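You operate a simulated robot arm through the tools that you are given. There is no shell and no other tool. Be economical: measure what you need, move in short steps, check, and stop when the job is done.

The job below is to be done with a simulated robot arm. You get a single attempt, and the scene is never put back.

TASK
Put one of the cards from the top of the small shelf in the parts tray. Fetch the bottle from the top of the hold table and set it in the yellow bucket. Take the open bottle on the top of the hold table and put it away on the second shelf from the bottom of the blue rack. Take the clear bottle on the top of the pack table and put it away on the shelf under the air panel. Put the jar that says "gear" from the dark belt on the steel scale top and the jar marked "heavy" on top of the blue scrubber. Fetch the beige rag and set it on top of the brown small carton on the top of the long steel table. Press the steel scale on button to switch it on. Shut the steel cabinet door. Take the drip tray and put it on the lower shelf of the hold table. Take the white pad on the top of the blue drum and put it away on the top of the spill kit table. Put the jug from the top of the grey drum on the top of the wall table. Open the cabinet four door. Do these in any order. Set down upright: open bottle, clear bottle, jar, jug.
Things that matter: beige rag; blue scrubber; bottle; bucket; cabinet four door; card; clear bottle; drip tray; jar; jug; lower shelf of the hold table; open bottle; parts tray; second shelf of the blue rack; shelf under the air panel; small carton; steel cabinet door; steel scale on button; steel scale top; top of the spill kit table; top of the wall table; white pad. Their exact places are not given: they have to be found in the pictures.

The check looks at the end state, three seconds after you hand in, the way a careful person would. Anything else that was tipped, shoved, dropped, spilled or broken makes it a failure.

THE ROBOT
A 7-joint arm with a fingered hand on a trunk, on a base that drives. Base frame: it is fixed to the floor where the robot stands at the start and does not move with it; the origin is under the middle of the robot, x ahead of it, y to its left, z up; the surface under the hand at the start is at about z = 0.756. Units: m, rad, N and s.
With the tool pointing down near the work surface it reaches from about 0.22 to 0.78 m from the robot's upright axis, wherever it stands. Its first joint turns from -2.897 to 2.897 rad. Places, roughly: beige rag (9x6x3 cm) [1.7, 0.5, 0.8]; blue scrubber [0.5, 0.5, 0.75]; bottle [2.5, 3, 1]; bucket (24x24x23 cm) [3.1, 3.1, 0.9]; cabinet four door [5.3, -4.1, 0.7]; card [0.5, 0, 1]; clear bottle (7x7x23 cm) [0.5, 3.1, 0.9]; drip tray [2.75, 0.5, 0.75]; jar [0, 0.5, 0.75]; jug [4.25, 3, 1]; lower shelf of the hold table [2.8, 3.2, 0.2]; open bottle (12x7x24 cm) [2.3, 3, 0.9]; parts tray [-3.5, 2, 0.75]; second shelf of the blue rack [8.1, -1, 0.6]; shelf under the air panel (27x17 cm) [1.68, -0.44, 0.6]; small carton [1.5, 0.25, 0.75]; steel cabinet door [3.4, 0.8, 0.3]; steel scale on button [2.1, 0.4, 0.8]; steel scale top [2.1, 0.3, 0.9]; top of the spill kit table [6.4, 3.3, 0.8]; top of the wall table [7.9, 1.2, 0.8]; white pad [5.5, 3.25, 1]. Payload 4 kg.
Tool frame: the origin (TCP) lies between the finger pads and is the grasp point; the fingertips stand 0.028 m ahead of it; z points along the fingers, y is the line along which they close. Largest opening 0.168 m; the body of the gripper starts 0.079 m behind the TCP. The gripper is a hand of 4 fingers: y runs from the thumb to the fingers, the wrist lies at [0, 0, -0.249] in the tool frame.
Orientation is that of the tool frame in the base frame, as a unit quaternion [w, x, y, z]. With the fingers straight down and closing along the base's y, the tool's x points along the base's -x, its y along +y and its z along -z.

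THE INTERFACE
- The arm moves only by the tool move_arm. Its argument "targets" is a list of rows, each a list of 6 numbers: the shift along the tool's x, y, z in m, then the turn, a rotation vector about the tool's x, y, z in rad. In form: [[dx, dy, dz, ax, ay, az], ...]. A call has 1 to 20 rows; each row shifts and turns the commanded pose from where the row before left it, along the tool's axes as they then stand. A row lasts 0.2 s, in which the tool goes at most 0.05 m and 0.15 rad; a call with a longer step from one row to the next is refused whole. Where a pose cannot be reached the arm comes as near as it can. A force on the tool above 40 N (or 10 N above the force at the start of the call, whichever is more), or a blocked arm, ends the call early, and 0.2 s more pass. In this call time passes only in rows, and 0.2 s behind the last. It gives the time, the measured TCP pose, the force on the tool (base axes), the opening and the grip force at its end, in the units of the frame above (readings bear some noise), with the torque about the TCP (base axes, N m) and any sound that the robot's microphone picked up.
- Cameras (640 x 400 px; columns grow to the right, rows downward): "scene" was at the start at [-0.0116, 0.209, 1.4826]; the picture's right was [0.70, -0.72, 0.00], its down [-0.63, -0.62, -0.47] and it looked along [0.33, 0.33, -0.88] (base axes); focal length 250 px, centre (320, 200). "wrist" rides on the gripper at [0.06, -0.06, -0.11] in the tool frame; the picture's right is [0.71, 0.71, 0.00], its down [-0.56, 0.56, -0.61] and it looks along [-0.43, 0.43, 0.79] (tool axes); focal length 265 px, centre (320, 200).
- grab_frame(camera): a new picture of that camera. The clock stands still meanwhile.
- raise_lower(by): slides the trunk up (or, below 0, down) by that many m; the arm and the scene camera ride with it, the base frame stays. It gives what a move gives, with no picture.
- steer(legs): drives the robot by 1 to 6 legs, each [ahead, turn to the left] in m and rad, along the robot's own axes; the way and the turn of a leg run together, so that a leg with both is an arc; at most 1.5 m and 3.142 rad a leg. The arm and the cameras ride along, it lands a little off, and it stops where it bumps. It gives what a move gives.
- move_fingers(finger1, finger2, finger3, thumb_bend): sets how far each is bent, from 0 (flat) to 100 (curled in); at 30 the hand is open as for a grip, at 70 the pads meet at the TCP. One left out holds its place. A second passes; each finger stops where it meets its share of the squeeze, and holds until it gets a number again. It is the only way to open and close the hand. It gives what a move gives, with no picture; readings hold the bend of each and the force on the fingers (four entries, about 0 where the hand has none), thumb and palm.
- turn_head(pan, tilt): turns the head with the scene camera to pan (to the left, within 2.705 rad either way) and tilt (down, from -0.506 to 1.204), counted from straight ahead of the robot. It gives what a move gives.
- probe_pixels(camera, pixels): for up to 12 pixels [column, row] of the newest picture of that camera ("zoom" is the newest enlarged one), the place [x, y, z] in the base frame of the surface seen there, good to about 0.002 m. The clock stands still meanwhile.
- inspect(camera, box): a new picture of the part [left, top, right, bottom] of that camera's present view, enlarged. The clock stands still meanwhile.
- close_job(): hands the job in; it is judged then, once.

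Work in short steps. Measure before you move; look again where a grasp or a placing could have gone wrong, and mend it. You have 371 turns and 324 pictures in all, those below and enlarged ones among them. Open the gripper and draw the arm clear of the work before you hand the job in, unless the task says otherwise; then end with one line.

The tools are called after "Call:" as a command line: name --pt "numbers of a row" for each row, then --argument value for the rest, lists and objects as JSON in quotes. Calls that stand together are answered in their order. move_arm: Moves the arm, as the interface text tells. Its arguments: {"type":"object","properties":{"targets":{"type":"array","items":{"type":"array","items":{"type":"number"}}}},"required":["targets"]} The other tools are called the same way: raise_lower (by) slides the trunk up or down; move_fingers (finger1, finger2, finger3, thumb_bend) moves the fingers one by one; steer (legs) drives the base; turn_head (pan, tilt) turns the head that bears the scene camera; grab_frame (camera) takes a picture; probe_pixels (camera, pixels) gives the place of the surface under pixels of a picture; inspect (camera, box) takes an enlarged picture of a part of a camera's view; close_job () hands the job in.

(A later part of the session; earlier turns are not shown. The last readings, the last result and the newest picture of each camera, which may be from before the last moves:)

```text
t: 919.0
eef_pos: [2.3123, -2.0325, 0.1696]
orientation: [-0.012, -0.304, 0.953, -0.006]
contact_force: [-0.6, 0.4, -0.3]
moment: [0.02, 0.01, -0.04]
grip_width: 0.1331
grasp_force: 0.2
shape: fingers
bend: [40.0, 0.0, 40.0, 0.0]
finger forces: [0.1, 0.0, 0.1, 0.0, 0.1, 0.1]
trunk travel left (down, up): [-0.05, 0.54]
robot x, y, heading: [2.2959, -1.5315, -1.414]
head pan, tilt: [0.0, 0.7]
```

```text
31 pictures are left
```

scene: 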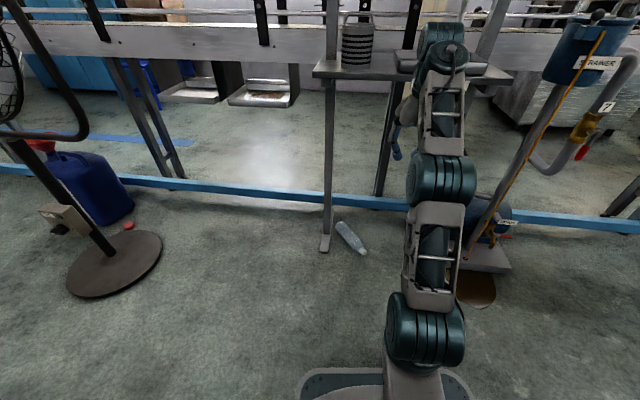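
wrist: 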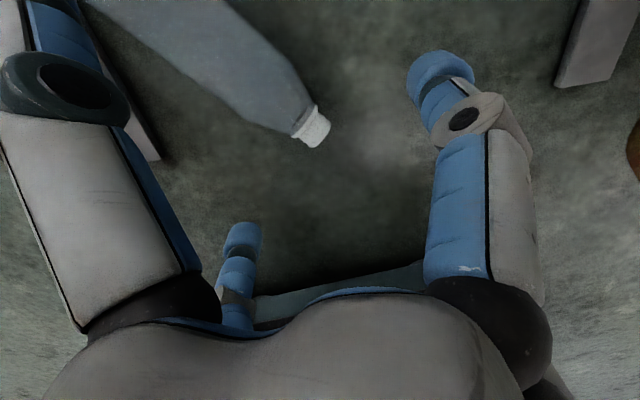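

The bottle extends along the thumb direction. I move 0.11 m along it and lower to the floor level.

Call:
move_arm --pt "0 -0.037 0 0 0 0" --pt "0 -0.037 0 0 0 0" --pt "0 -0.037 0 0 0 0" --pt "0 0 0.03 0 0 0"

Call:
grab_frame --camera "wrist"

```text
t: 920.0
eef_pos: [2.375, -2.1226, 0.1409]
orientation: [-0.014, -0.304, 0.953, -0.005]
contact_force: [1.1, -0.3, 0.6]
moment: [-0.03, 0.02, 0.03]
grip_width: 0.1333
grasp_force: 0.1
shape: fingers
bend: [40.0, 0.0, 40.0, 0.0]
finger forces: [0.0, 0.0, 0.0, 0.0, 0.0, 0.0]
trunk travel left (down, up): [-0.05, 0.54]
robot x, y, heading: [2.3005, -1.5325, -1.413]
head pan, tilt: [0.0, 0.7]
```

```text
30 pictures are left
```

wrist: 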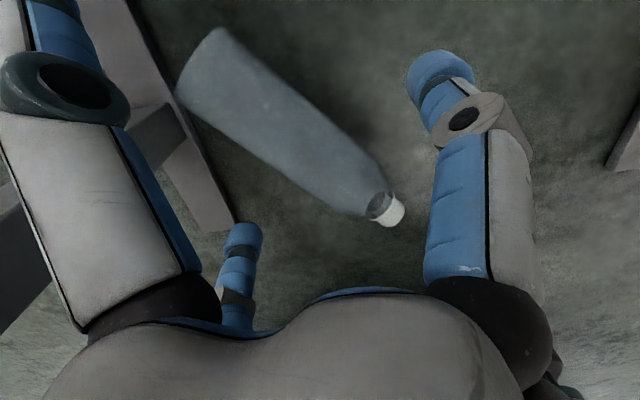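

I shift 2 cm laterally, narrow finger1/3, lower to z≈0.056 and grip.

Call:
move_fingers --finger1 44 --finger3 46

Call:
move_arm --pt "-0.019 -0.012 0 0 0 0" --pt "0 0 0.03 0 0 0" --pt "0 0 0.03 0 0 0" --pt "0 0 0.024 0 0 0"

Call:
move_fingers --finger1 80 --finger3 80

Call:
move_arm --pt "0 0 -0.03 0 0 0" --pt "0 0 -0.03 0 0 0"

Call:
grab_frame --camera "wrist"

```text
t: 921.0
eef_pos: [2.3743, -2.1227, 0.1399]
orientation: [-0.011, -0.304, 0.953, -0.006]
contact_force: [0.0, -0.2, -0.8]
moment: [0.0, -0.03, -0.02]
grip_width: 0.1297
grasp_force: 0.0
shape: fingers
bend: [44.0, 0.0, 46.0, 0.0]
finger forces: [0.1, 0.1, 0.0, 0.0, 0.0, 0.1]
trunk travel left (down, up): [-0.05, 0.54]
robot x, y, heading: [2.298, -1.5319, -1.411]
head pan, tilt: [0.0, 0.7]
```

```text
t: 922.0
eef_pos: [2.3965, -2.1229, 0.0541]
orientation: [-0.012, -0.304, 0.953, -0.006]
contact_force: [0.2, 0.6, 0.3]
moment: [0.0, -0.05, 0.02]
grip_width: 0.1295
grasp_force: 0.0
shape: fingers
bend: [44.0, 0.0, 46.0, 0.0]
finger forces: [0.0, 0.0, 0.2, 0.0, 0.1, 0.0]
trunk travel left (down, up): [-0.05, 0.54]
robot x, y, heading: [2.2966, -1.536, -1.411]
head pan, tilt: [0.0, 0.7]
```

```text
t: 923.0
eef_pos: [2.3969, -2.1226, 0.0544]
orientation: [-0.012, -0.304, 0.952, -0.006]
contact_force: [0.5, 0.7, -0.5]
moment: [0.03, -0.02, 0.0]
grip_width: 0.1212
grasp_force: 6.5
shape: fingers
bend: [55.0, 0.0, 57.0, 0.0]
finger forces: [6.9, 0.0, 7.1, 0.0, 0.1, 0.1]
trunk travel left (down, up): [-0.05, 0.54]
robot x, y, heading: [2.2952, -1.528, -1.414]
head pan, tilt: [0.0, 0.7]
```

```text
t: 923.6
eef_pos: [2.3978, -2.1203, 0.1161]
orientation: [-0.012, -0.304, 0.953, -0.006]
contact_force: [-1.3, 0.0, 0.1]
moment: [-0.01, 0.03, 0.0]
grip_width: 0.121
grasp_force: 6.8
shape: fingers
bend: [55.0, 0.0, 57.0, 0.0]
finger forces: [6.8, 0.1, 6.8, 0.0, 0.0, 0.1]
trunk travel left (down, up): [-0.05, 0.54]
robot x, y, heading: [2.3007, -1.5321, -1.408]
head pan, tilt: [0.0, 0.7]
```

```text
29 pictures are left
```

wrist: 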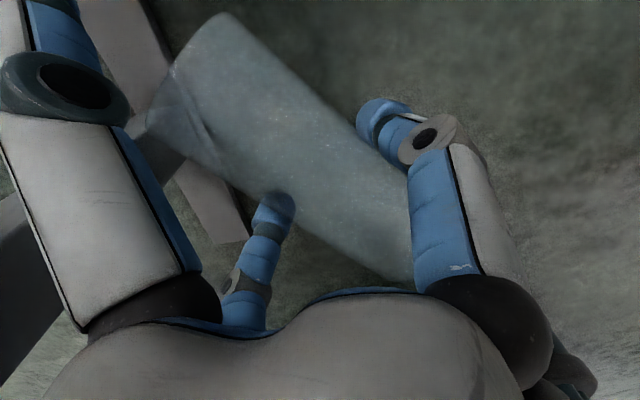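

Bottle gripped lying across the hand. I lift it a bit, back out, and turn so that its base points west.

Call:
steer --legs '[[-0.3, 0]]'

Call:
move_arm --pt "0 0 -0.045 0 0 0.103" --pt "0 0 -0.045 0 0 0.103"

Call:
steer --legs '[[-0.15, 0], [0, -1.98]]'

Call:
turn_head --pan 0.0 --tilt 0.8

Call:
grab_frame --camera "scene"

```text
t: 925.7
eef_pos: [2.3512, -1.8248, 0.116]
orientation: [-0.012, -0.304, 0.952, -0.006]
contact_force: [0.2, -0.2, -1.3]
moment: [0.0, -0.03, 0.04]
grip_width: 0.1213
grasp_force: 7.0
shape: fingers
bend: [55.0, 0.0, 57.0, 0.0]
finger forces: [6.8, 0.0, 7.0, 0.1, 0.1, 0.0]
trunk travel left (down, up): [-0.05, 0.54]
robot x, y, heading: [2.2514, -1.2366, -1.406]
head pan, tilt: [0.0, 0.7]
```

```text
t: 926.3
eef_pos: [2.352, -1.823, 0.2058]
orientation: [-0.012, -0.204, 0.979, -0.006]
contact_force: [0.5, -0.2, -1.1]
moment: [0.03, 0.0, -0.03]
grip_width: 0.1211
grasp_force: 6.2
shape: fingers
bend: [55.0, 0.0, 57.0, 0.0]
finger forces: [6.7, 0.0, 6.9, 0.1, 0.1, 0.0]
trunk travel left (down, up): [-0.05, 0.54]
robot x, y, heading: [2.2465, -1.2309, -1.407]
head pan, tilt: [0.0, 0.7]
```

```text
t: 932.4
eef_pos: [1.6443, -0.9515, 0.2061]
orientation: [-0.013, 0.703, 0.711, 0.006]
contact_force: [-0.1, -0.2, 0.8]
moment: [0.02, 0.01, -0.02]
grip_width: 0.1212
grasp_force: 6.9
shape: fingers
bend: [55.0, 0.0, 57.0, 0.0]
finger forces: [6.7, 0.1, 7.0, 0.0, 0.0, 0.0]
trunk travel left (down, up): [-0.05, 0.54]
robot x, y, heading: [2.2249, -1.0882, 2.9]
head pan, tilt: [0.0, 0.7]
```

```text
t: 933.0
eef_pos: [1.6445, -0.9525, 0.2049]
orientation: [-0.012, 0.702, 0.712, 0.006]
contact_force: [0.6, 0.4, 0.0]
moment: [-0.02, 0.02, 0.01]
grip_width: 0.1208
grasp_force: 7.0
shape: fingers
bend: [55.0, 0.0, 57.0, 0.0]
finger forces: [6.7, 0.0, 7.0, 0.0, 0.0, 0.1]
trunk travel left (down, up): [-0.05, 0.54]
robot x, y, heading: [2.2268, -1.0865, 2.902]
head pan, tilt: [0.0, 0.799]
```

```text
28 pictures are left
```

scene: 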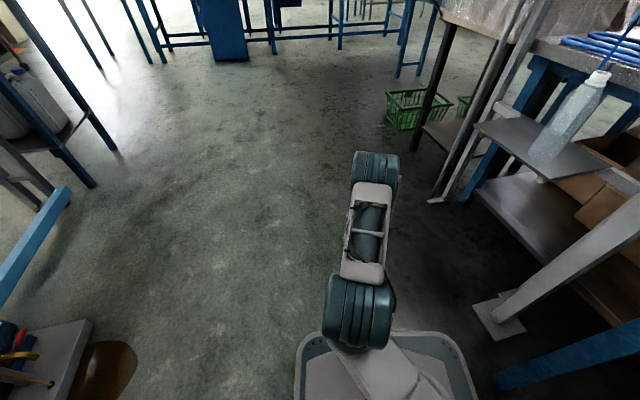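

Neck now points east. I set it down gently, release, and rise.

Call:
move_arm --pt "0 0 0.045 0 0 0" --pt "0 0 0.045 0 0 0" --pt "0 0 0.045 0 0 0" --pt "0 0 0.016 0 0 0"

Call:
move_fingers --finger1 46 --finger3 48

Call:
move_fingers --finger1 36 --finger3 36

Call:
move_arm --pt "0 0 -0.03 0 0 0" --pt "0 0 -0.045 0 0 0" --pt "0 0 -0.045 0 0 0" --pt "0 0 -0.045 0 0 0" --pt "0 0 -0.045 0 0 0" --pt "0 0 -0.045 0 0 0" --pt "0 0 -0.045 0 0 0"

Call:
grab_frame --camera "wrist"

```text
t: 934.0
eef_pos: [1.6408, -0.9478, 0.0563]
orientation: [-0.012, 0.703, 0.711, 0.006]
contact_force: [0.3, -0.1, -0.5]
moment: [0.0, -0.03, 0.02]
grip_width: 0.1209
grasp_force: 6.5
shape: fingers
bend: [55.0, 0.0, 57.0, 0.0]
finger forces: [6.8, 0.0, 6.9, 0.0, 0.1, 0.0]
trunk travel left (down, up): [-0.05, 0.54]
robot x, y, heading: [2.2267, -1.0842, 2.9]
head pan, tilt: [0.0, 0.799]
```

```text
t: 935.0
eef_pos: [1.6428, -0.9489, 0.0576]
orientation: [-0.013, 0.702, 0.712, 0.006]
contact_force: [0.3, 0.0, 0.6]
moment: [0.01, 0.03, 0.0]
grip_width: 0.1277
grasp_force: 0.1
shape: fingers
bend: [46.0, 0.0, 48.0, 0.0]
finger forces: [0.1, 0.0, 0.0, 0.0, 0.0, 0.0]
trunk travel left (down, up): [-0.05, 0.54]
robot x, y, heading: [2.2259, -1.0884, 2.904]
head pan, tilt: [0.0, 0.799]
```

```text
t: 936.0
eef_pos: [1.6416, -0.9473, 0.0574]
orientation: [-0.012, 0.703, 0.711, 0.006]
contact_force: [-0.5, -0.1, -0.1]
moment: [-0.02, 0.05, -0.02]
grip_width: 0.1371
grasp_force: 0.0
shape: fingers
bend: [36.0, 0.0, 36.0, 0.0]
finger forces: [0.0, 0.1, 0.0, 0.0, 0.0, 0.0]
trunk travel left (down, up): [-0.05, 0.54]
robot x, y, heading: [2.2264, -1.0889, 2.9]
head pan, tilt: [0.0, 0.799]
```

```text
t: 937.6
eef_pos: [1.6464, -0.9585, 0.3558]
orientation: [-0.012, 0.703, 0.712, 0.005]
contact_force: [-0.2, -0.3, -0.4]
moment: [-0.04, 0.01, 0.02]
grip_width: 0.1371
grasp_force: 0.1
shape: fingers
bend: [36.0, 0.0, 36.0, 0.0]
finger forces: [0.0, 0.0, 0.1, 0.0, 0.0, 0.0]
trunk travel left (down, up): [-0.05, 0.54]
robot x, y, heading: [2.225, -1.0842, 2.901]
head pan, tilt: [0.0, 0.799]
```

```text
27 pictures are left
```

wrist: 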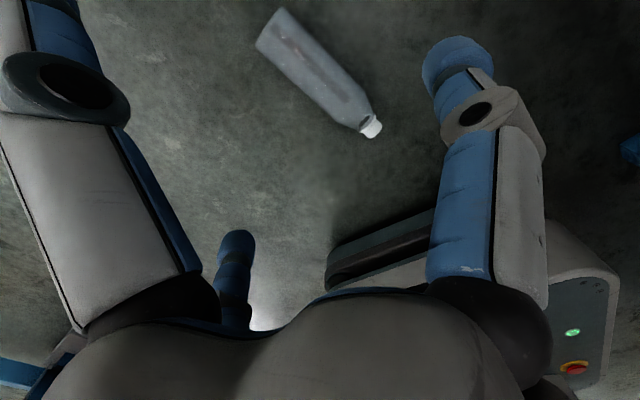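

Neck points away from the west side. I drive around to the bottle's west side, facing east.

Call:
steer --legs '[[0, 0.78], [0.5, 0], [0, -0.54], [1.15, 0], [0, -2.38]]'

Call:
steer --legs '[[0.47, 0], [0, -0.76]]'

Call:
grab_frame --camera "wrist"

```text
t: 955.2
eef_pos: [1.0706, -0.9074, 0.356]
orientation: [-0.001, 0.961, -0.278, 0.013]
contact_force: [-0.1, 0.0, 1.0]
moment: [-0.03, 0.05, 0.06]
grip_width: 0.137
grasp_force: 0.2
shape: fingers
bend: [36.0, 0.0, 36.0, 0.0]
finger forces: [0.0, 0.0, 0.0, 0.1, 0.0, 0.0]
trunk travel left (down, up): [-0.05, 0.54]
robot x, y, heading: [0.6491, -1.3232, 0.759]
head pan, tilt: [0.0, 0.799]
```

```text
t: 960.0
eef_pos: [1.5794, -1.0134, 0.3569]
orientation: [0.004, 0.781, -0.625, 0.014]
contact_force: [-0.4, 0.0, -0.1]
moment: [0.01, -0.02, 0.0]
grip_width: 0.1371
grasp_force: 0.0
shape: fingers
bend: [36.0, 0.0, 36.0, 0.0]
finger forces: [0.1, 0.0, 0.0, 0.0, 0.0, 0.0]
trunk travel left (down, up): [-0.05, 0.54]
robot x, y, heading: [0.9841, -1.007, -0.027]
head pan, tilt: [0.0, 0.799]
```

```text
26 pictures are left
```

wrist: 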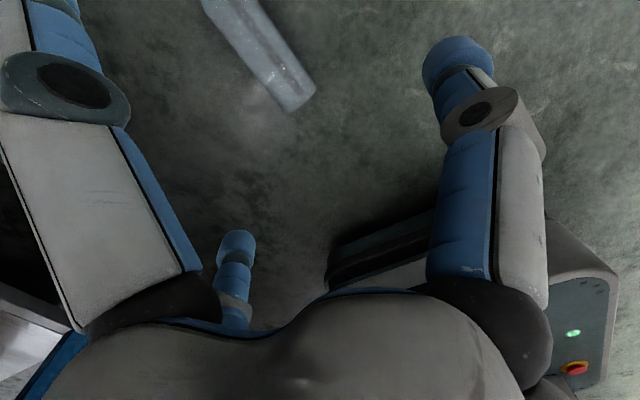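

I align the hand (y axis along −x) over the bottle's centre (1.637,-0.955) and descend partway.

Call:
move_arm --pt "-0.022 -0.0337 0 0 0 0" --pt "-0.022 -0.0337 0 0 0 0" --pt "0 0 0.04 0 0 0.11" --pt "0 0 0.045 0 0 0.11" --pt "0 0 0.045 0 0 0" --pt "0 0 0.045 0 0 0" --pt "0 0 0.035 0 0 0"

Call:
grab_frame --camera "wrist"

```text
t: 961.6
eef_pos: [1.6402, -0.9583, 0.1451]
orientation: [0.002, 0.708, -0.706, 0.013]
contact_force: [-0.3, 0.7, 0.1]
moment: [0.01, 0.01, 0.01]
grip_width: 0.1371
grasp_force: 0.0
shape: fingers
bend: [36.0, 0.0, 36.0, 0.0]
finger forces: [0.0, 0.0, 0.0, 0.1, 0.0, 0.0]
trunk travel left (down, up): [-0.05, 0.54]
robot x, y, heading: [0.984, -1.0066, -0.029]
head pan, tilt: [0.0, 0.799]
```

```text
25 pictures are left
```

wrist: 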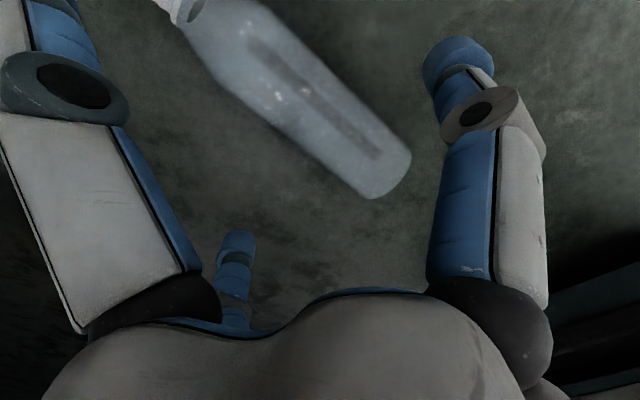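

Centre is 3.7 cm further toward the neck. I shift 2.7 cm, lower to z≈0.055, and grip.

Call:
move_arm --pt "0 -0.027 0 0 0 0" --pt "0 0 0.04 0 0 0" --pt "0 0 0.035 0 0 0" --pt "0 0 0.014 0 0 0"

Call:
move_fingers --finger1 80 --finger3 80

Call:
move_arm --pt "0 0 -0.03 0 0 0" --pt "0 0 -0.045 0 0 0" --pt "0 0 -0.045 0 0 0" --pt "0 0 -0.045 0 0 0"

Call:
grab_frame --camera "wrist"

```text
t: 962.6
eef_pos: [1.6635, -0.9625, 0.0559]
orientation: [0.003, 0.708, -0.706, 0.013]
contact_force: [0.1, -0.3, 0.1]
moment: [-0.02, 0.03, 0.02]
grip_width: 0.1371
grasp_force: 0.1
shape: fingers
bend: [36.0, 0.0, 36.0, 0.0]
finger forces: [0.1, 0.0, 0.1, 0.0, 0.1, 0.1]
trunk travel left (down, up): [-0.05, 0.54]
robot x, y, heading: [0.9851, -1.0066, -0.027]
head pan, tilt: [0.0, 0.799]
```

```text
t: 963.6
eef_pos: [1.6646, -0.961, 0.0584]
orientation: [0.004, 0.708, -0.706, 0.014]
contact_force: [0.9, 0.1, -0.7]
moment: [-0.01, 0.01, -0.04]
grip_width: 0.1204
grasp_force: 7.0
shape: fingers
bend: [55.0, 0.0, 55.0, 0.0]
finger forces: [7.0, 0.1, 6.9, 0.0, 0.0, 0.0]
trunk travel left (down, up): [-0.05, 0.54]
robot x, y, heading: [0.9857, -1.0091, -0.032]
head pan, tilt: [0.0, 0.799]
```

```text
t: 964.6
eef_pos: [1.6645, -0.9599, 0.2219]
orientation: [0.003, 0.708, -0.706, 0.013]
contact_force: [-0.8, 1.1, -0.1]
moment: [0.01, -0.02, -0.01]
grip_width: 0.1204
grasp_force: 7.2
shape: fingers
bend: [55.0, 0.0, 55.0, 0.0]
finger forces: [7.0, 0.0, 6.9, 0.0, 0.0, 0.0]
trunk travel left (down, up): [-0.05, 0.54]
robot x, y, heading: [0.9842, -1.0123, -0.03]
head pan, tilt: [0.0, 0.799]
```

```text
24 pictures are left
```

wrist: 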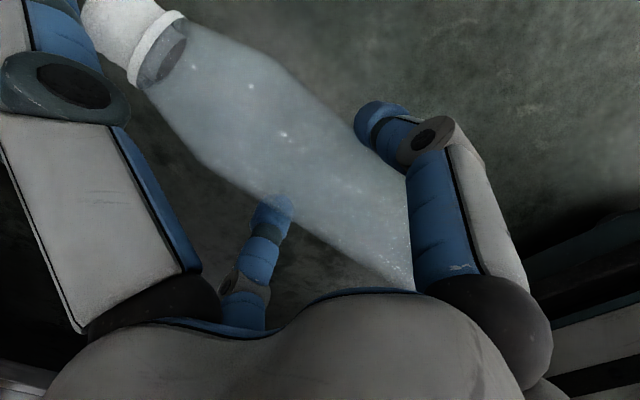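

Held with the neck on the thumb side. I raise the arm, then pitch it up to horizontal so the bottle becomes upright.

Call:
move_arm --pt "0 0.006 -0.045 0 0 0" --pt "0 0.006 -0.045 0 0 0" --pt "0 0.006 -0.045 0 0 0" --pt "0 0.006 -0.045 0 0 0" --pt "0 0.006 -0.045 0 0 0" --pt "0 0.006 -0.045 0 0 0" --pt "0 0.006 -0.045 0 0 0" --pt "0 0 -0.045 0 0 0" --pt "0 0 0 0.13 0 0" --pt "0 0 0 0.13 0 0" --pt "0 0 0 0.13 0 0"

Call:
move_arm --pt "0 -0.0156 -0.0368 0.1 0 0" --pt "0 -0.0192 -0.0351 0.1 0 0" --pt "0 -0.0226 -0.033 0.1 0 0" --pt "0 -0.0258 -0.0306 0.1 0 0" --pt "0 -0.0287 -0.0279 0.1 0 0" --pt "0 -0.0313 -0.0249 0.1 0 0" --pt "0 -0.0337 -0.0216 0.1 0 0" --pt "0 -0.0356 -0.0181 0.1 0 0" --pt "0 -0.0373 -0.0145 0.1 0 0" --pt "0 -0.0385 -0.0107 0.1 0 0"

Call:
grab_frame --camera "scene"

```text
t: 967.0
eef_pos: [1.6063, -0.9634, 0.5638]
orientation: [-0.109, 0.7, -0.695, 0.126]
contact_force: [1.2, -0.4, -0.9]
moment: [-0.02, 0.03, -0.01]
grip_width: 0.1205
grasp_force: 7.1
shape: fingers
bend: [55.0, 0.0, 55.0, 0.0]
finger forces: [7.2, 0.0, 7.1, 0.0, 0.1, 0.1]
out of reach, approached as far as the arm can: row 8, 9, 11
trunk travel left (down, up): [-0.05, 0.54]
robot x, y, heading: [0.9869, -1.011, -0.022]
head pan, tilt: [0.0, 0.799]
```

```text
t: 969.2
eef_pos: [1.5253, -1.1053, 0.7751]
orientation: [-0.432, 0.56, -0.55, 0.444]
contact_force: [-0.7, 1.7, 0.1]
moment: [-0.04, 0.01, -0.12]
grip_width: 0.1205
grasp_force: 6.9
shape: fingers
bend: [56.0, 0.0, 56.0, 0.0]
finger forces: [7.0, 0.1, 6.9, 0.1, 0.0, 0.0]
out of reach, approached as far as the arm can: row 1, 2, 3, 4, 5, 6, 7, 8, 9, 10
trunk travel left (down, up): [-0.05, 0.54]
robot x, y, heading: [0.9903, -1.0124, -0.035]
head pan, tilt: [0.0, 0.799]
```

```text
23 pictures are left
```

scene: 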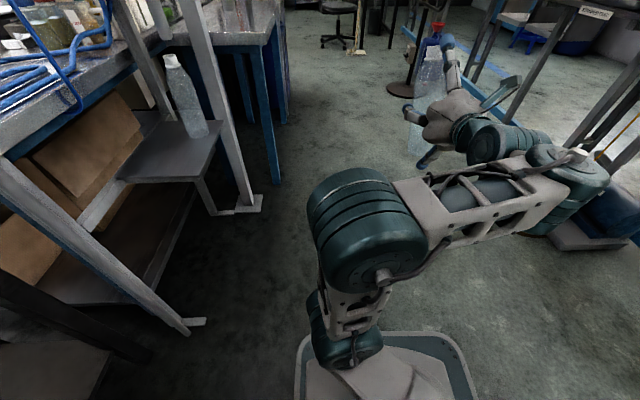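

The bottle is upright in the hand, leaning 13° forward. I try to pitch a bit more to straighten it.

Call:
move_arm --pt "0 0 0 0.1 0 0" --pt "0 0 0 0.1 0 0"

```text
t: 969.8
eef_pos: [1.5259, -1.106, 0.773]
orientation: [-0.486, 0.515, -0.503, 0.496]
contact_force: [1.5, -0.2, 0.4]
moment: [0.0, 0.01, -0.01]
grip_width: 0.1203
grasp_force: 6.6
shape: fingers
bend: [56.0, 0.0, 56.0, 0.0]
finger forces: [6.9, 0.0, 6.9, 0.0, 0.0, 0.1]
trunk travel left (down, up): [-0.05, 0.54]
robot x, y, heading: [0.9893, -1.0119, -0.029]
head pan, tilt: [0.0, 0.799]
```

Upright now (2°). I probe the nearby poles before manoeuvring.

Call:
probe_pixels --camera "scene" --pixels '[[210, 70], [228, 130], [240, 180], [150, 90], [190, 100], [215, 150], [30, 190], [120, 280], [160, 175]]'

```text
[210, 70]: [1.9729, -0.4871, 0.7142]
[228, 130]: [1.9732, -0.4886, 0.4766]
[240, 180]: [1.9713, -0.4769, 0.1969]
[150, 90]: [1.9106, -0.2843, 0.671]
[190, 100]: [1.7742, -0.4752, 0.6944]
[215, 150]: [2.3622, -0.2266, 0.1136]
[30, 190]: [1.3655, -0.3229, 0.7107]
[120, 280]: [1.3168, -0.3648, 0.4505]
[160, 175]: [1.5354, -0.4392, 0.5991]
```

Pole right at (1.973,-0.487), left at (1.34,-0.34). I drive to (1.51,-1.12) and turn to face the shelf.

Call:
steer --legs '[[0, -0.2], [0.53, 0], [0, 1.78]]'

Call:
turn_head --pan 0.0 --tilt 0.8

Call:
grab_frame --camera "scene"

```text
t: 978.0
eef_pos: [1.5753, -0.5873, 0.7737]
orientation: [-0.694, 0.719, 0.025, -0.008]
contact_force: [0.0, 0.0, 0.2]
moment: [-0.03, -0.01, 0.01]
grip_width: 0.1205
grasp_force: 7.3
shape: fingers
bend: [56.0, 0.0, 56.0, 0.0]
finger forces: [7.0, 0.0, 6.8, 0.0, 0.1, 0.0]
trunk travel left (down, up): [-0.05, 0.54]
robot x, y, heading: [1.502, -1.1297, 1.583]
head pan, tilt: [0.0, 0.799]
```

```text
t: 978.6
eef_pos: [1.5747, -0.5869, 0.7733]
orientation: [-0.693, 0.72, 0.025, -0.008]
contact_force: [0.8, 0.3, 0.0]
moment: [-0.01, -0.02, 0.0]
grip_width: 0.1206
grasp_force: 7.2
shape: fingers
bend: [56.0, 0.0, 56.0, 0.0]
finger forces: [7.0, 0.0, 6.9, 0.0, 0.1, 0.1]
trunk travel left (down, up): [-0.05, 0.54]
robot x, y, heading: [1.5002, -1.1285, 1.581]
head pan, tilt: [0.0, 0.799]
```

```text
22 pictures are left
```

scene: 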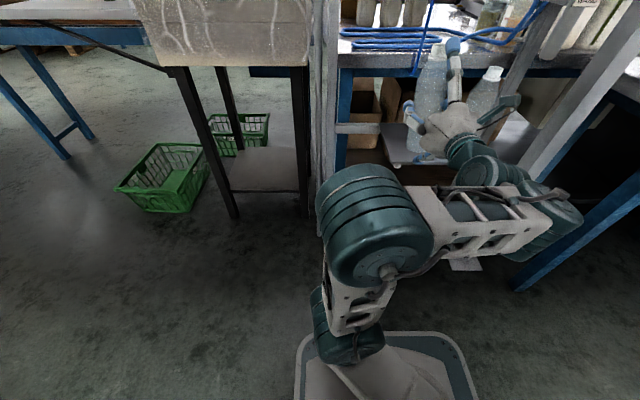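

I shift 2 cm right, drive forward 5 cm (keeping finger2 outside the shelf's edge), and lower onto the shelf.

Call:
move_arm --pt "0.02 0 0 0 0 0"

Call:
steer --legs '[[0.05, 0]]'

Call:
raise_lower --by -0.05

Call:
inspect --camera "scene" --box '[370, 20, 530, 190]'

```text
t: 979.0
eef_pos: [1.5943, -0.5865, 0.7757]
orientation: [-0.694, 0.72, 0.026, -0.009]
contact_force: [0.1, -0.9, -0.8]
moment: [-0.01, -0.01, -0.01]
grip_width: 0.1204
grasp_force: 6.4
shape: fingers
bend: [56.0, 0.0, 56.0, 0.0]
finger forces: [7.0, 0.0, 7.0, 0.0, 0.0, 0.1]
trunk travel left (down, up): [-0.05, 0.54]
robot x, y, heading: [1.5047, -1.1298, 1.586]
head pan, tilt: [0.0, 0.799]
```

```text
t: 980.0
eef_pos: [1.5936, -0.5381, 0.7753]
orientation: [-0.694, 0.72, 0.025, -0.009]
contact_force: [-0.4, 1.0, -0.4]
moment: [-0.01, 0.0, 0.01]
grip_width: 0.1202
grasp_force: 7.2
shape: fingers
bend: [56.0, 0.0, 56.0, 0.0]
finger forces: [7.0, 0.0, 6.7, 0.0, 0.0, 0.1]
trunk travel left (down, up): [-0.05, 0.54]
robot x, y, heading: [1.5014, -1.0806, 1.58]
head pan, tilt: [0.0, 0.799]
```

```text
t: 980.8
eef_pos: [1.5937, -0.5405, 0.7315]
orientation: [-0.698, 0.715, 0.028, -0.005]
contact_force: [-2.2, -15.5, 19.3]
moment: [-2.07, 0.2, -0.06]
grip_width: 0.1205
grasp_force: 20.3
shape: fingers
bend: [56.0, 6.0, 56.0, 0.0]
finger forces: [6.9, 27.2, 6.8, 0.1, 0.0, 0.0]
trunk travel left (down, up): [0.0, 0.59]
robot x, y, heading: [1.4959, -1.0829, 1.587]
head pan, tilt: [0.0, 0.799]
stopped: the force on the tool passed its limit at 46 N (the readings are from after the stop); the commanded pose is now the measured one
```

```text
2.35 times, centred on (450, 105) of scene
```

zoom: 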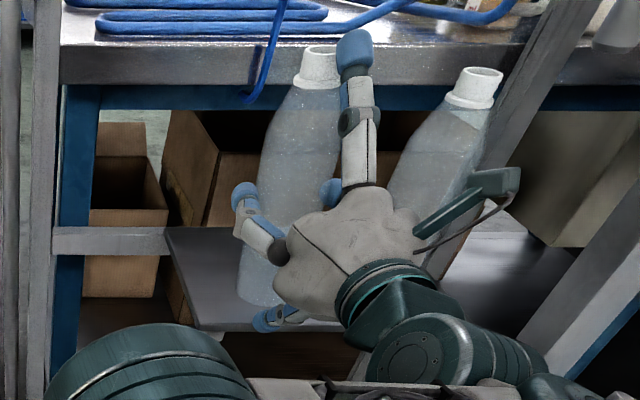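

Finger2 rests on the shelf edge. I probe how far the bottle's bottom is from the shelf.

Call:
probe_pixels --camera "zoom" --pixels '[[262, 300], [255, 290], [248, 280], [240, 270], [262, 310], [290, 180], [225, 310], [270, 322]]'

```text
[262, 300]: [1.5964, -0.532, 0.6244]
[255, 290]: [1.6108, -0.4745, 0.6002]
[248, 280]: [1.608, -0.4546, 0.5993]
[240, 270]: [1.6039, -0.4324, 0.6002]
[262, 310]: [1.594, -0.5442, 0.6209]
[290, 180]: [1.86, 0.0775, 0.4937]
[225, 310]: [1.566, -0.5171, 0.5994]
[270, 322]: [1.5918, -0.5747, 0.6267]
```

The bottle's bottom is only ~2 cm above the shelf; finger2 just catches the edge. I raise 1 cm, back 1.5 cm, and lower again gently.

Call:
raise_lower --by 0.02

Call:
steer --legs '[[-0.014, 0]]'

Call:
move_fingers --finger2 0

Call:
raise_lower --by -0.02

Call:
move_arm --pt "0 0.01 0 0 0 0"

```text
t: 981.5
eef_pos: [1.5943, -0.5379, 0.7485]
orientation: [-0.697, 0.717, 0.027, -0.007]
contact_force: [0.1, 0.2, 0.1]
moment: [-0.03, 0.05, 0.0]
grip_width: 0.1206
grasp_force: 6.7
shape: fingers
bend: [56.0, 0.0, 56.0, 0.0]
finger forces: [7.0, 0.0, 6.8, 0.0, 0.1, 0.1]
trunk travel left (down, up): [-0.02, 0.57]
robot x, y, heading: [1.5012, -1.0838, 1.585]
head pan, tilt: [0.0, 0.799]
```

```text
t: 982.2
eef_pos: [1.5942, -0.5529, 0.7501]
orientation: [-0.696, 0.717, 0.027, -0.006]
contact_force: [0.2, 0.9, -0.2]
moment: [-0.01, 0.03, 0.01]
grip_width: 0.1204
grasp_force: 7.0
shape: fingers
bend: [56.0, 0.0, 56.0, 0.0]
finger forces: [7.0, 0.0, 6.9, 0.1, 0.1, 0.0]
trunk travel left (down, up): [-0.02, 0.57]
robot x, y, heading: [1.5027, -1.0977, 1.59]
head pan, tilt: [0.0, 0.799]
```

```text
t: 983.2
eef_pos: [1.5937, -0.5514, 0.7489]
orientation: [-0.697, 0.717, 0.027, -0.006]
contact_force: [0.1, -0.4, 0.0]
moment: [0.01, 0.0, 0.02]
grip_width: 0.1204
grasp_force: 6.6
shape: fingers
bend: [56.0, 0.0, 56.0, 0.0]
finger forces: [6.9, 0.1, 6.9, 0.0, 0.0, 0.1]
trunk travel left (down, up): [-0.02, 0.57]
robot x, y, heading: [1.5072, -1.0963, 1.584]
head pan, tilt: [0.0, 0.799]
```

```text
t: 983.9
eef_pos: [1.5932, -0.5528, 0.7287]
orientation: [-0.697, 0.717, 0.027, -0.006]
contact_force: [-0.2, 0.8, -0.3]
moment: [-0.01, 0.03, 0.01]
grip_width: 0.1202
grasp_force: 6.9
shape: fingers
bend: [56.0, 0.0, 56.0, 0.0]
finger forces: [6.9, 0.0, 6.8, 0.0, 0.0, 0.0]
trunk travel left (down, up): [0.0, 0.59]
robot x, y, heading: [1.5023, -1.0953, 1.587]
head pan, tilt: [0.0, 0.799]
```

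```text
t: 984.3
eef_pos: [1.5933, -0.5532, 0.7187]
orientation: [-0.696, 0.718, 0.026, -0.007]
contact_force: [0.2, 0.1, 0.5]
moment: [-0.01, 0.0, 0.03]
grip_width: 0.1204
grasp_force: 6.4
shape: fingers
bend: [56.0, 0.0, 56.0, 0.0]
finger forces: [7.0, 0.0, 6.9, 0.1, 0.0, 0.1]
trunk travel left (down, up): [0.0, 0.59]
robot x, y, heading: [1.5041, -1.0973, 1.589]
head pan, tilt: [0.0, 0.799]
```

Call:
move_arm --pt "0 0.006 0 0 0 0"

Call:
move_arm --pt "0 0.004 0 0 0 0"

Call:
inspect --camera "scene" --box '[370, 20, 530, 190]'

```text
t: 984.7
eef_pos: [1.5934, -0.5531, 0.7133]
orientation: [-0.697, 0.717, 0.027, -0.006]
contact_force: [-0.6, 0.5, 0.7]
moment: [0.01, 0.01, 0.0]
grip_width: 0.1201
grasp_force: 7.6
shape: fingers
bend: [56.0, 0.0, 56.0, 0.0]
finger forces: [7.0, 0.1, 6.8, 0.0, 0.0, 0.0]
trunk travel left (down, up): [0.0, 0.59]
robot x, y, heading: [1.5044, -1.0962, 1.589]
head pan, tilt: [0.0, 0.799]
```

```text
t: 985.1
eef_pos: [1.5939, -0.5539, 0.71]
orientation: [-0.697, 0.716, 0.027, -0.006]
contact_force: [-0.2, -0.5, 1.2]
moment: [0.04, 0.05, -0.01]
grip_width: 0.1206
grasp_force: 6.7
shape: fingers
bend: [56.0, 0.0, 56.0, 0.0]
finger forces: [7.3, 0.0, 6.7, 0.0, 0.0, 0.0]
trunk travel left (down, up): [0.0, 0.59]
robot x, y, heading: [1.5037, -1.0971, 1.586]
head pan, tilt: [0.0, 0.799]
```

```text
2.35 times, centred on (450, 105) of scene
```

zoom: 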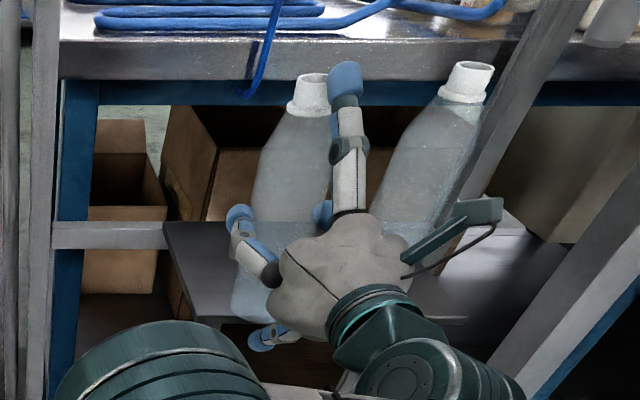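

Call:
move_arm --pt "0 0.003 0 0 0 0"

Call:
move_arm --pt "0 0.003 0 0 0 0"

```text
t: 985.5
eef_pos: [1.5932, -0.5542, 0.7054]
orientation: [-0.697, 0.716, 0.027, -0.007]
contact_force: [0.7, 0.0, 6.3]
moment: [0.16, 0.1, -0.03]
grip_width: 0.1207
grasp_force: 7.3
shape: fingers
bend: [55.0, 0.0, 56.0, 0.0]
finger forces: [7.8, 0.0, 6.5, 0.0, 0.0, 0.0]
trunk travel left (down, up): [0.0, 0.59]
robot x, y, heading: [1.5021, -1.0971, 1.581]
head pan, tilt: [0.0, 0.799]
```

```text
t: 985.9
eef_pos: [1.5946, -0.5527, 0.7034]
orientation: [-0.698, 0.716, 0.027, -0.005]
contact_force: [1.1, -0.6, 8.5]
moment: [0.23, 0.01, -0.05]
grip_width: 0.1205
grasp_force: 7.3
shape: fingers
bend: [55.0, 0.0, 56.0, 0.0]
finger forces: [8.0, 0.0, 6.6, 0.1, 0.0, 0.0]
trunk travel left (down, up): [0.0, 0.59]
robot x, y, heading: [1.5007, -1.095, 1.589]
head pan, tilt: [0.0, 0.799]
```

Contact. To get the bottle's centre further in, I lift 4 mm, creep 1.2 cm forward (finger2 up to the edge), and set down again.

Call:
move_arm --pt "0 -0.007 0 0 0 0"

Call:
steer --legs '[[0.013, 0]]'

Call:
move_arm --pt "0 0.005 0 0 0 0"

```text
t: 986.3
eef_pos: [1.5936, -0.5543, 0.7089]
orientation: [-0.696, 0.718, 0.027, -0.006]
contact_force: [-0.2, 0.1, -0.2]
moment: [-0.03, 0.01, 0.0]
grip_width: 0.1207
grasp_force: 7.4
shape: fingers
bend: [55.0, 0.0, 56.0, 0.0]
finger forces: [7.5, 0.0, 7.3, 0.0, 0.0, 0.0]
trunk travel left (down, up): [0.0, 0.59]
robot x, y, heading: [1.4998, -1.0958, 1.588]
head pan, tilt: [0.0, 0.799]
```

```text
t: 987.1
eef_pos: [1.5935, -0.539, 0.7104]
orientation: [-0.696, 0.717, 0.027, -0.006]
contact_force: [0.4, -0.2, -1.2]
moment: [-0.09, 0.02, 0.05]
grip_width: 0.1206
grasp_force: 8.0
shape: fingers
bend: [55.0, 0.0, 56.0, 0.0]
finger forces: [7.4, 1.3, 7.3, 0.1, 0.0, 0.0]
trunk travel left (down, up): [0.0, 0.59]
robot x, y, heading: [1.4983, -1.0813, 1.593]
head pan, tilt: [0.0, 0.799]
```

```text
t: 987.5
eef_pos: [1.5945, -0.5404, 0.7039]
orientation: [-0.696, 0.717, 0.027, -0.006]
contact_force: [-0.4, -0.3, 0.8]
moment: [0.0, 0.03, 0.02]
grip_width: 0.1208
grasp_force: 7.1
shape: fingers
bend: [55.0, 0.0, 56.0, 0.0]
finger forces: [7.4, 0.0, 7.2, 0.0, 0.0, 0.0]
trunk travel left (down, up): [0.0, 0.59]
robot x, y, heading: [1.4993, -1.0835, 1.587]
head pan, tilt: [0.0, 0.799]
```

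Good: finger2 clear, bottle centre ≈3 cm inside the edge. I lower to contact and release.

Call:
move_arm --pt "0 0.003 0 0 0 0"

Call:
move_fingers --finger1 49 --finger3 50

Call:
move_fingers --finger1 40 --finger3 40

Call:
inspect --camera "scene" --box '[370, 20, 530, 190]'

```text
t: 987.9
eef_pos: [1.5937, -0.5423, 0.7032]
orientation: [-0.698, 0.715, 0.028, -0.006]
contact_force: [0.0, 1.1, 11.8]
moment: [0.3, 0.0, -0.04]
grip_width: 0.1204
grasp_force: 7.3
shape: fingers
bend: [55.0, 0.0, 56.0, 0.0]
finger forces: [7.6, 0.0, 7.3, 0.1, 0.0, 0.1]
trunk travel left (down, up): [0.0, 0.59]
robot x, y, heading: [1.5003, -1.0849, 1.585]
head pan, tilt: [0.0, 0.799]
```

```text
t: 988.9
eef_pos: [1.5931, -0.5411, 0.7006]
orientation: [-0.697, 0.717, 0.027, -0.007]
contact_force: [-0.9, -0.6, -0.8]
moment: [-0.02, -0.03, 0.04]
grip_width: 0.1252
grasp_force: 0.0
shape: fingers
bend: [49.0, 0.0, 50.0, 0.0]
finger forces: [0.0, 0.1, 0.0, 0.0, 0.1, 0.0]
trunk travel left (down, up): [0.0, 0.59]
robot x, y, heading: [1.4997, -1.0851, 1.588]
head pan, tilt: [0.0, 0.799]
```

```text
t: 989.9
eef_pos: [1.5934, -0.5405, 0.7005]
orientation: [-0.697, 0.717, 0.027, -0.006]
contact_force: [0.2, -0.5, 0.3]
moment: [0.0, 0.01, -0.03]
grip_width: 0.133
grasp_force: 0.2
shape: fingers
bend: [40.0, 0.0, 40.0, 0.0]
finger forces: [0.0, 0.1, 0.0, 0.0, 0.1, 0.1]
trunk travel left (down, up): [0.0, 0.59]
robot x, y, heading: [1.5024, -1.082, 1.585]
head pan, tilt: [0.0, 0.799]
```

```text
2.35 times, centred on (450, 105) of scene
```

zoom: 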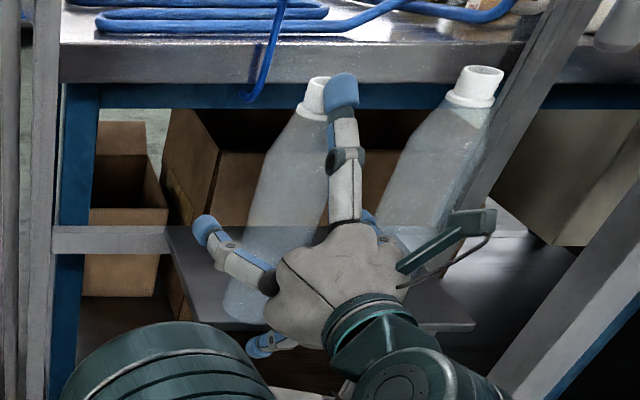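

It stands. I retreat 12 cm, make a fist, lower it, and nudge the bottle's base a few centimetres in.

Call:
steer --legs '[[-0.13, 0]]'

Call:
move_fingers --finger1 75 --finger2 75 --finger3 75 --thumb_bend 75

Call:
move_arm --pt "0 0.03 0 0 0 0" --pt "0 0.025 0 0 0 0"

Call:
grab_frame --camera "scene"

Call:
probe_pixels --camera "scene" --pixels '[[425, 130], [430, 140], [420, 150], [435, 110], [440, 60]]'

```text
t: 991.1
eef_pos: [1.5948, -0.6714, 0.7012]
orientation: [-0.697, 0.717, 0.027, -0.008]
contact_force: [-0.1, 0.3, -0.4]
moment: [-0.03, -0.01, 0.01]
grip_width: 0.1328
grasp_force: 0.1
shape: fingers
bend: [40.0, 0.0, 40.0, 0.0]
finger forces: [0.1, 0.0, 0.1, 0.0, 0.0, 0.0]
trunk travel left (down, up): [0.0, 0.59]
robot x, y, heading: [1.5072, -1.2106, 1.589]
head pan, tilt: [0.0, 0.799]
```

```text
t: 992.1
eef_pos: [1.5953, -0.6712, 0.7008]
orientation: [-0.697, 0.716, 0.027, -0.008]
contact_force: [0.6, 0.1, 0.2]
moment: [-0.01, 0.01, -0.01]
grip_width: 0.0
grasp_force: 0.1
shape: fingers
bend: [73.0, 68.0, 73.0, 69.0]
finger forces: [0.1, 0.0, 0.0, 0.1, 0.0, 0.0]
trunk travel left (down, up): [0.0, 0.59]
robot x, y, heading: [1.5039, -1.2141, 1.59]
head pan, tilt: [0.0, 0.799]
```

```text
t: 992.8
eef_pos: [1.598, -0.6711, 0.6462]
orientation: [-0.696, 0.717, 0.028, -0.007]
contact_force: [-0.2, 0.5, -0.2]
moment: [-0.01, -0.02, 0.04]
grip_width: 0.0
grasp_force: 0.1
shape: fingers
bend: [73.0, 68.0, 73.0, 69.0]
finger forces: [0.0, 0.0, 0.0, 0.1, 0.0, 0.0]
trunk travel left (down, up): [0.0, 0.59]
robot x, y, heading: [1.5043, -1.2145, 1.583]
head pan, tilt: [0.0, 0.799]
```

```text
18 pictures are left
```

scene: 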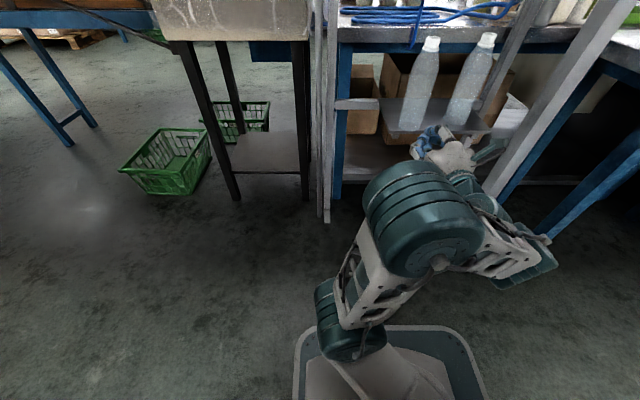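

```text
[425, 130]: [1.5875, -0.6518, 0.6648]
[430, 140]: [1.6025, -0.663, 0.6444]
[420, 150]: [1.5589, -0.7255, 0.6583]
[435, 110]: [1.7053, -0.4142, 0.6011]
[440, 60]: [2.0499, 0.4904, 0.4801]
```

The fist is level with the bottle's base. I drive forward 12.5 cm to nudge it ~3 cm inward, then back off.

Call:
steer --legs '[[0.125, 0], [-0.3, 0]]'

Call:
inspect --camera "scene" --box '[340, 0, 540, 180]'

```text
t: 995.7
eef_pos: [1.6008, -0.8477, 0.6466]
orientation: [-0.696, 0.717, 0.027, -0.007]
contact_force: [0.7, 0.0, -0.2]
moment: [0.0, -0.02, -0.03]
grip_width: 0.0
grasp_force: 0.1
shape: fingers
bend: [73.0, 68.0, 73.0, 69.0]
finger forces: [0.1, 0.0, 0.1, 0.0, 0.0, 0.0]
trunk travel left (down, up): [0.0, 0.59]
robot x, y, heading: [1.5095, -1.3916, 1.588]
head pan, tilt: [0.0, 0.799]
```

```text
2.22 times, centred on (440, 90) of scene
```

zoom: 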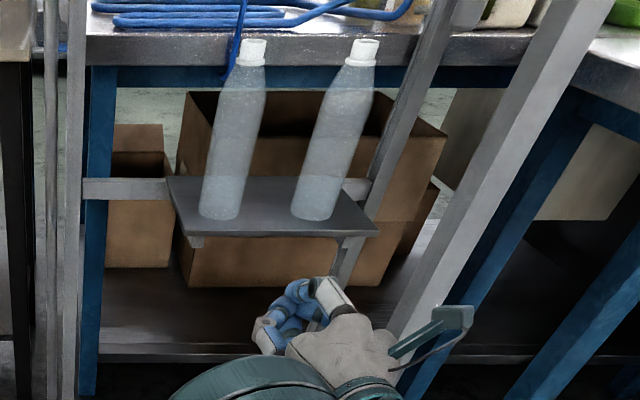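

Both bottles stand on the shelf. Last, the card: I restore the hand to vertical, raise the trunk, and drive to the small shelf's south side.

Call:
raise_lower --by 0.4

Call:
move_arm --pt "0 0 0 -0.14 0 0" --pt "0 0 0 -0.14 0 0" --pt "0 0 0 -0.14 0 0" --pt "0 0 0 -0.14 0 0" --pt "0 0 0 -0.14 0 0" --pt "0 0 0 -0.14 0 0" --pt "0 0 0 -0.14 0 0" --pt "0 0 0 -0.14 0 0" --pt "0 0 0 -0.14 0 0" --pt "0 0 0 -0.14 0 0" --pt "0 0 0 -0.13 0 0"

Call:
raise_lower --by 0.19

Call:
steer --legs '[[0, 1.1], [1.0, 0], [0, -1.1]]'

Call:
turn_head --pan 0.0 --tilt 0.7

Call:
grab_frame --camera "scene"

```text
t: 999.5
eef_pos: [1.6006, -0.8472, 1.045]
orientation: [-0.697, 0.717, 0.027, -0.007]
contact_force: [0.1, 0.1, -0.3]
moment: [0.01, 0.04, 0.03]
grip_width: 0.0
grasp_force: 0.0
shape: fingers
bend: [73.0, 68.0, 73.0, 69.0]
finger forces: [0.1, 0.0, 0.0, 0.0, 0.0, 0.0]
trunk travel left (down, up): [-0.4, 0.19]
robot x, y, heading: [1.5063, -1.3937, 1.591]
head pan, tilt: [0.0, 0.799]
```

```text
t: 1001.9
eef_pos: [1.643, -0.9157, 0.9711]
orientation: [-0.041, 0.999, 0.024, 0.014]
contact_force: [0.7, 0.3, 0.4]
moment: [0.02, -0.02, 0.01]
grip_width: 0.0002
grasp_force: 0.1
shape: fingers
bend: [73.0, 68.0, 73.0, 69.0]
finger forces: [0.0, 0.0, 0.0, 0.0, 0.0, 0.0]
out of reach, approached as far as the arm can: row 5, 6, 7, 8
trunk travel left (down, up): [-0.4, 0.19]
robot x, y, heading: [1.5069, -1.3866, 1.585]
head pan, tilt: [0.0, 0.799]
```

```text
t: 1004.0
eef_pos: [1.6427, -0.9145, 1.1609]
orientation: [-0.041, 0.999, 0.026, 0.014]
contact_force: [-1.2, 0.2, 0.4]
moment: [-0.02, 0.04, 0.02]
grip_width: 0.0
grasp_force: 0.1
shape: fingers
bend: [73.0, 68.0, 73.0, 69.0]
finger forces: [0.0, 0.0, 0.0, 0.0, 0.0, 0.1]
trunk travel left (down, up): [-0.59, 0.0]
robot x, y, heading: [1.5064, -1.392, 1.595]
head pan, tilt: [0.0, 0.799]
```

```text
t: 1014.7
eef_pos: [0.7186, -0.506, 1.1615]
orientation: [-0.041, 0.998, 0.044, 0.014]
contact_force: [0.3, -0.5, 0.4]
moment: [0.01, 0.02, -0.03]
grip_width: 0.0
grasp_force: 0.0
shape: fingers
bend: [73.0, 68.0, 73.0, 69.0]
finger forces: [0.1, 0.0, 0.0, 0.0, 0.1, 0.1]
trunk travel left (down, up): [-0.59, 0.0]
robot x, y, heading: [0.5989, -0.9865, 1.623]
head pan, tilt: [0.0, 0.799]
```

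```text
t: 1015.4
eef_pos: [0.7179, -0.5051, 1.1605]
orientation: [-0.042, 0.998, 0.045, 0.013]
contact_force: [-0.2, 0.1, -0.4]
moment: [0.02, -0.03, -0.02]
grip_width: 0.0001
grasp_force: 0.0
shape: fingers
bend: [73.0, 68.0, 73.0, 69.0]
finger forces: [0.0, 0.1, 0.0, 0.0, 0.0, 0.0]
trunk travel left (down, up): [-0.59, 0.0]
robot x, y, heading: [0.5983, -0.9854, 1.625]
head pan, tilt: [0.0, 0.7]
```

```text
16 pictures are left
```

scene: 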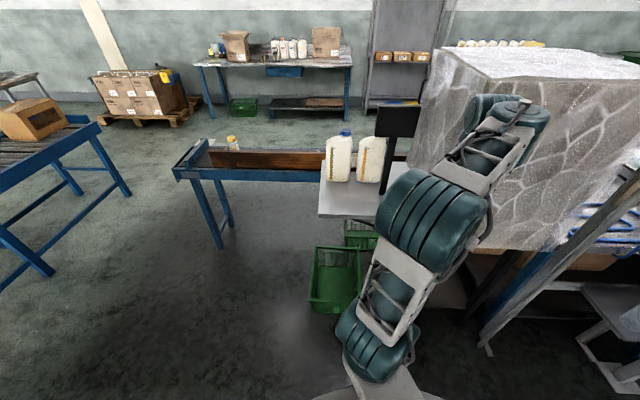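

Call:
inspect --camera "scene" --box '[300, 100, 440, 230]'

Call:
probe_pixels --camera "scene" --pixels '[[335, 160], [370, 160], [322, 205], [345, 210], [325, 190], [395, 120], [383, 190], [335, 240]]'

```text
3.08 times, centred on (370, 165) of scene
```

zoom: 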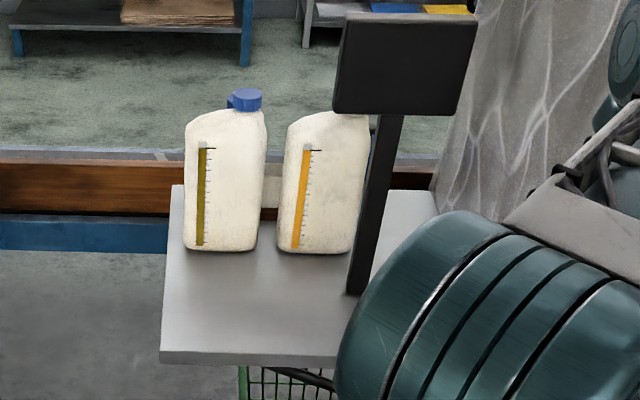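

```text
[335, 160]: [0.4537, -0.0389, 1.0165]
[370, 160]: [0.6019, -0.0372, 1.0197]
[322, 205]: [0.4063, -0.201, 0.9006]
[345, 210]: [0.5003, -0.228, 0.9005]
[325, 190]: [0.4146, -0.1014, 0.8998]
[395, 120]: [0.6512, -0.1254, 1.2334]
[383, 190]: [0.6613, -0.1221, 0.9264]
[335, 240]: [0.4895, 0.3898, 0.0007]
```

The shelf top is at z 0.90; the cards must be behind the bottles, so I go to the west side (near the start pose). I retract the arm and drive there.

Call:
move_arm --pt "-0.01 0.03 -0.02 0 0 0" --pt "-0.01 0.03 -0.02 0 0 0" --pt "-0.01 0.03 -0.02 0 0 0" --pt "-0.01 0.03 0 0 0 0"

Call:
steer --legs '[[0, 1.52], [0.95, 0], [0, -1.57], [0.78, 0], [0, -1.57]]'

Call:
turn_head --pan 0.1 --tilt 0.6

Call:
grab_frame --camera "scene"

```text
t: 1016.4
eef_pos: [0.6882, -0.6366, 1.209]
orientation: [-0.041, 0.998, 0.044, 0.013]
contact_force: [-0.4, 0.6, -0.6]
moment: [-0.01, -0.05, -0.01]
grip_width: 0.0002
grasp_force: 0.0
shape: fingers
bend: [74.0, 68.0, 74.0, 69.0]
finger forces: [0.0, 0.0, 0.0, 0.0, 0.1, 0.0]
out of reach, approached as far as the arm can: row 1
trunk travel left (down, up): [-0.59, 0.0]
robot x, y, heading: [0.6013, -0.9848, 1.629]
head pan, tilt: [0.0, 0.7]
```

```text
t: 1036.4
eef_pos: [-0.0336, -0.32, 1.2106]
orientation: [-0.021, 0.739, -0.672, 0.038]
contact_force: [0.2, 0.2, 0.3]
moment: [-0.01, -0.02, -0.01]
grip_width: 0.0001
grasp_force: 0.0
shape: fingers
bend: [74.0, 68.0, 74.0, 69.0]
finger forces: [0.0, 0.1, 0.0, 0.1, 0.1, 0.0]
trunk travel left (down, up): [-0.59, 0.0]
robot x, y, heading: [-0.3821, -0.2362, 0.065]
head pan, tilt: [0.0, 0.7]
```

```text
t: 1037.1
eef_pos: [-0.0335, -0.3206, 1.2094]
orientation: [-0.021, 0.739, -0.672, 0.038]
contact_force: [0.1, 0.2, 0.7]
moment: [-0.03, 0.0, 0.01]
grip_width: 0.0
grasp_force: 0.1
shape: fingers
bend: [74.0, 68.0, 74.0, 69.0]
finger forces: [0.1, 0.1, 0.0, 0.1, 0.1, 0.1]
trunk travel left (down, up): [-0.59, 0.0]
robot x, y, heading: [-0.3846, -0.2383, 0.063]
head pan, tilt: [0.099, 0.6]
```

```text
14 pictures are left
```

scene: 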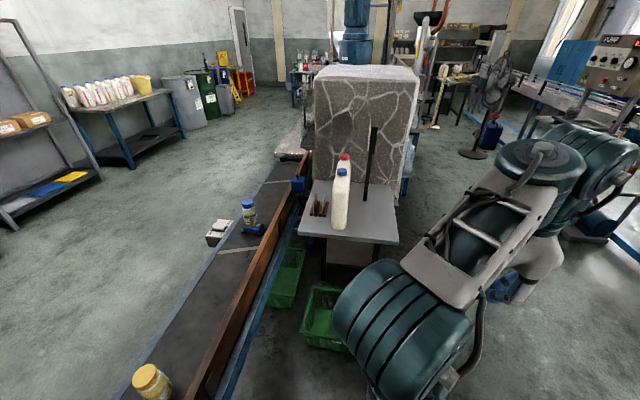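

The card holder is at px (320,206). I zoom and probe.

Call:
inspect --camera "scene" --box '[295, 180, 355, 240]'

```text
6.67 times, centred on (325, 210) of scene
```

zoom: 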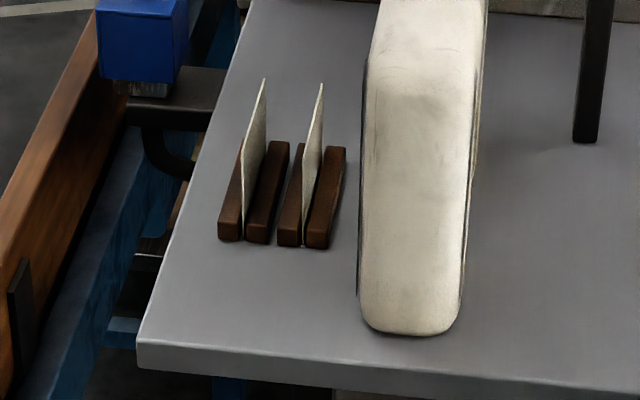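

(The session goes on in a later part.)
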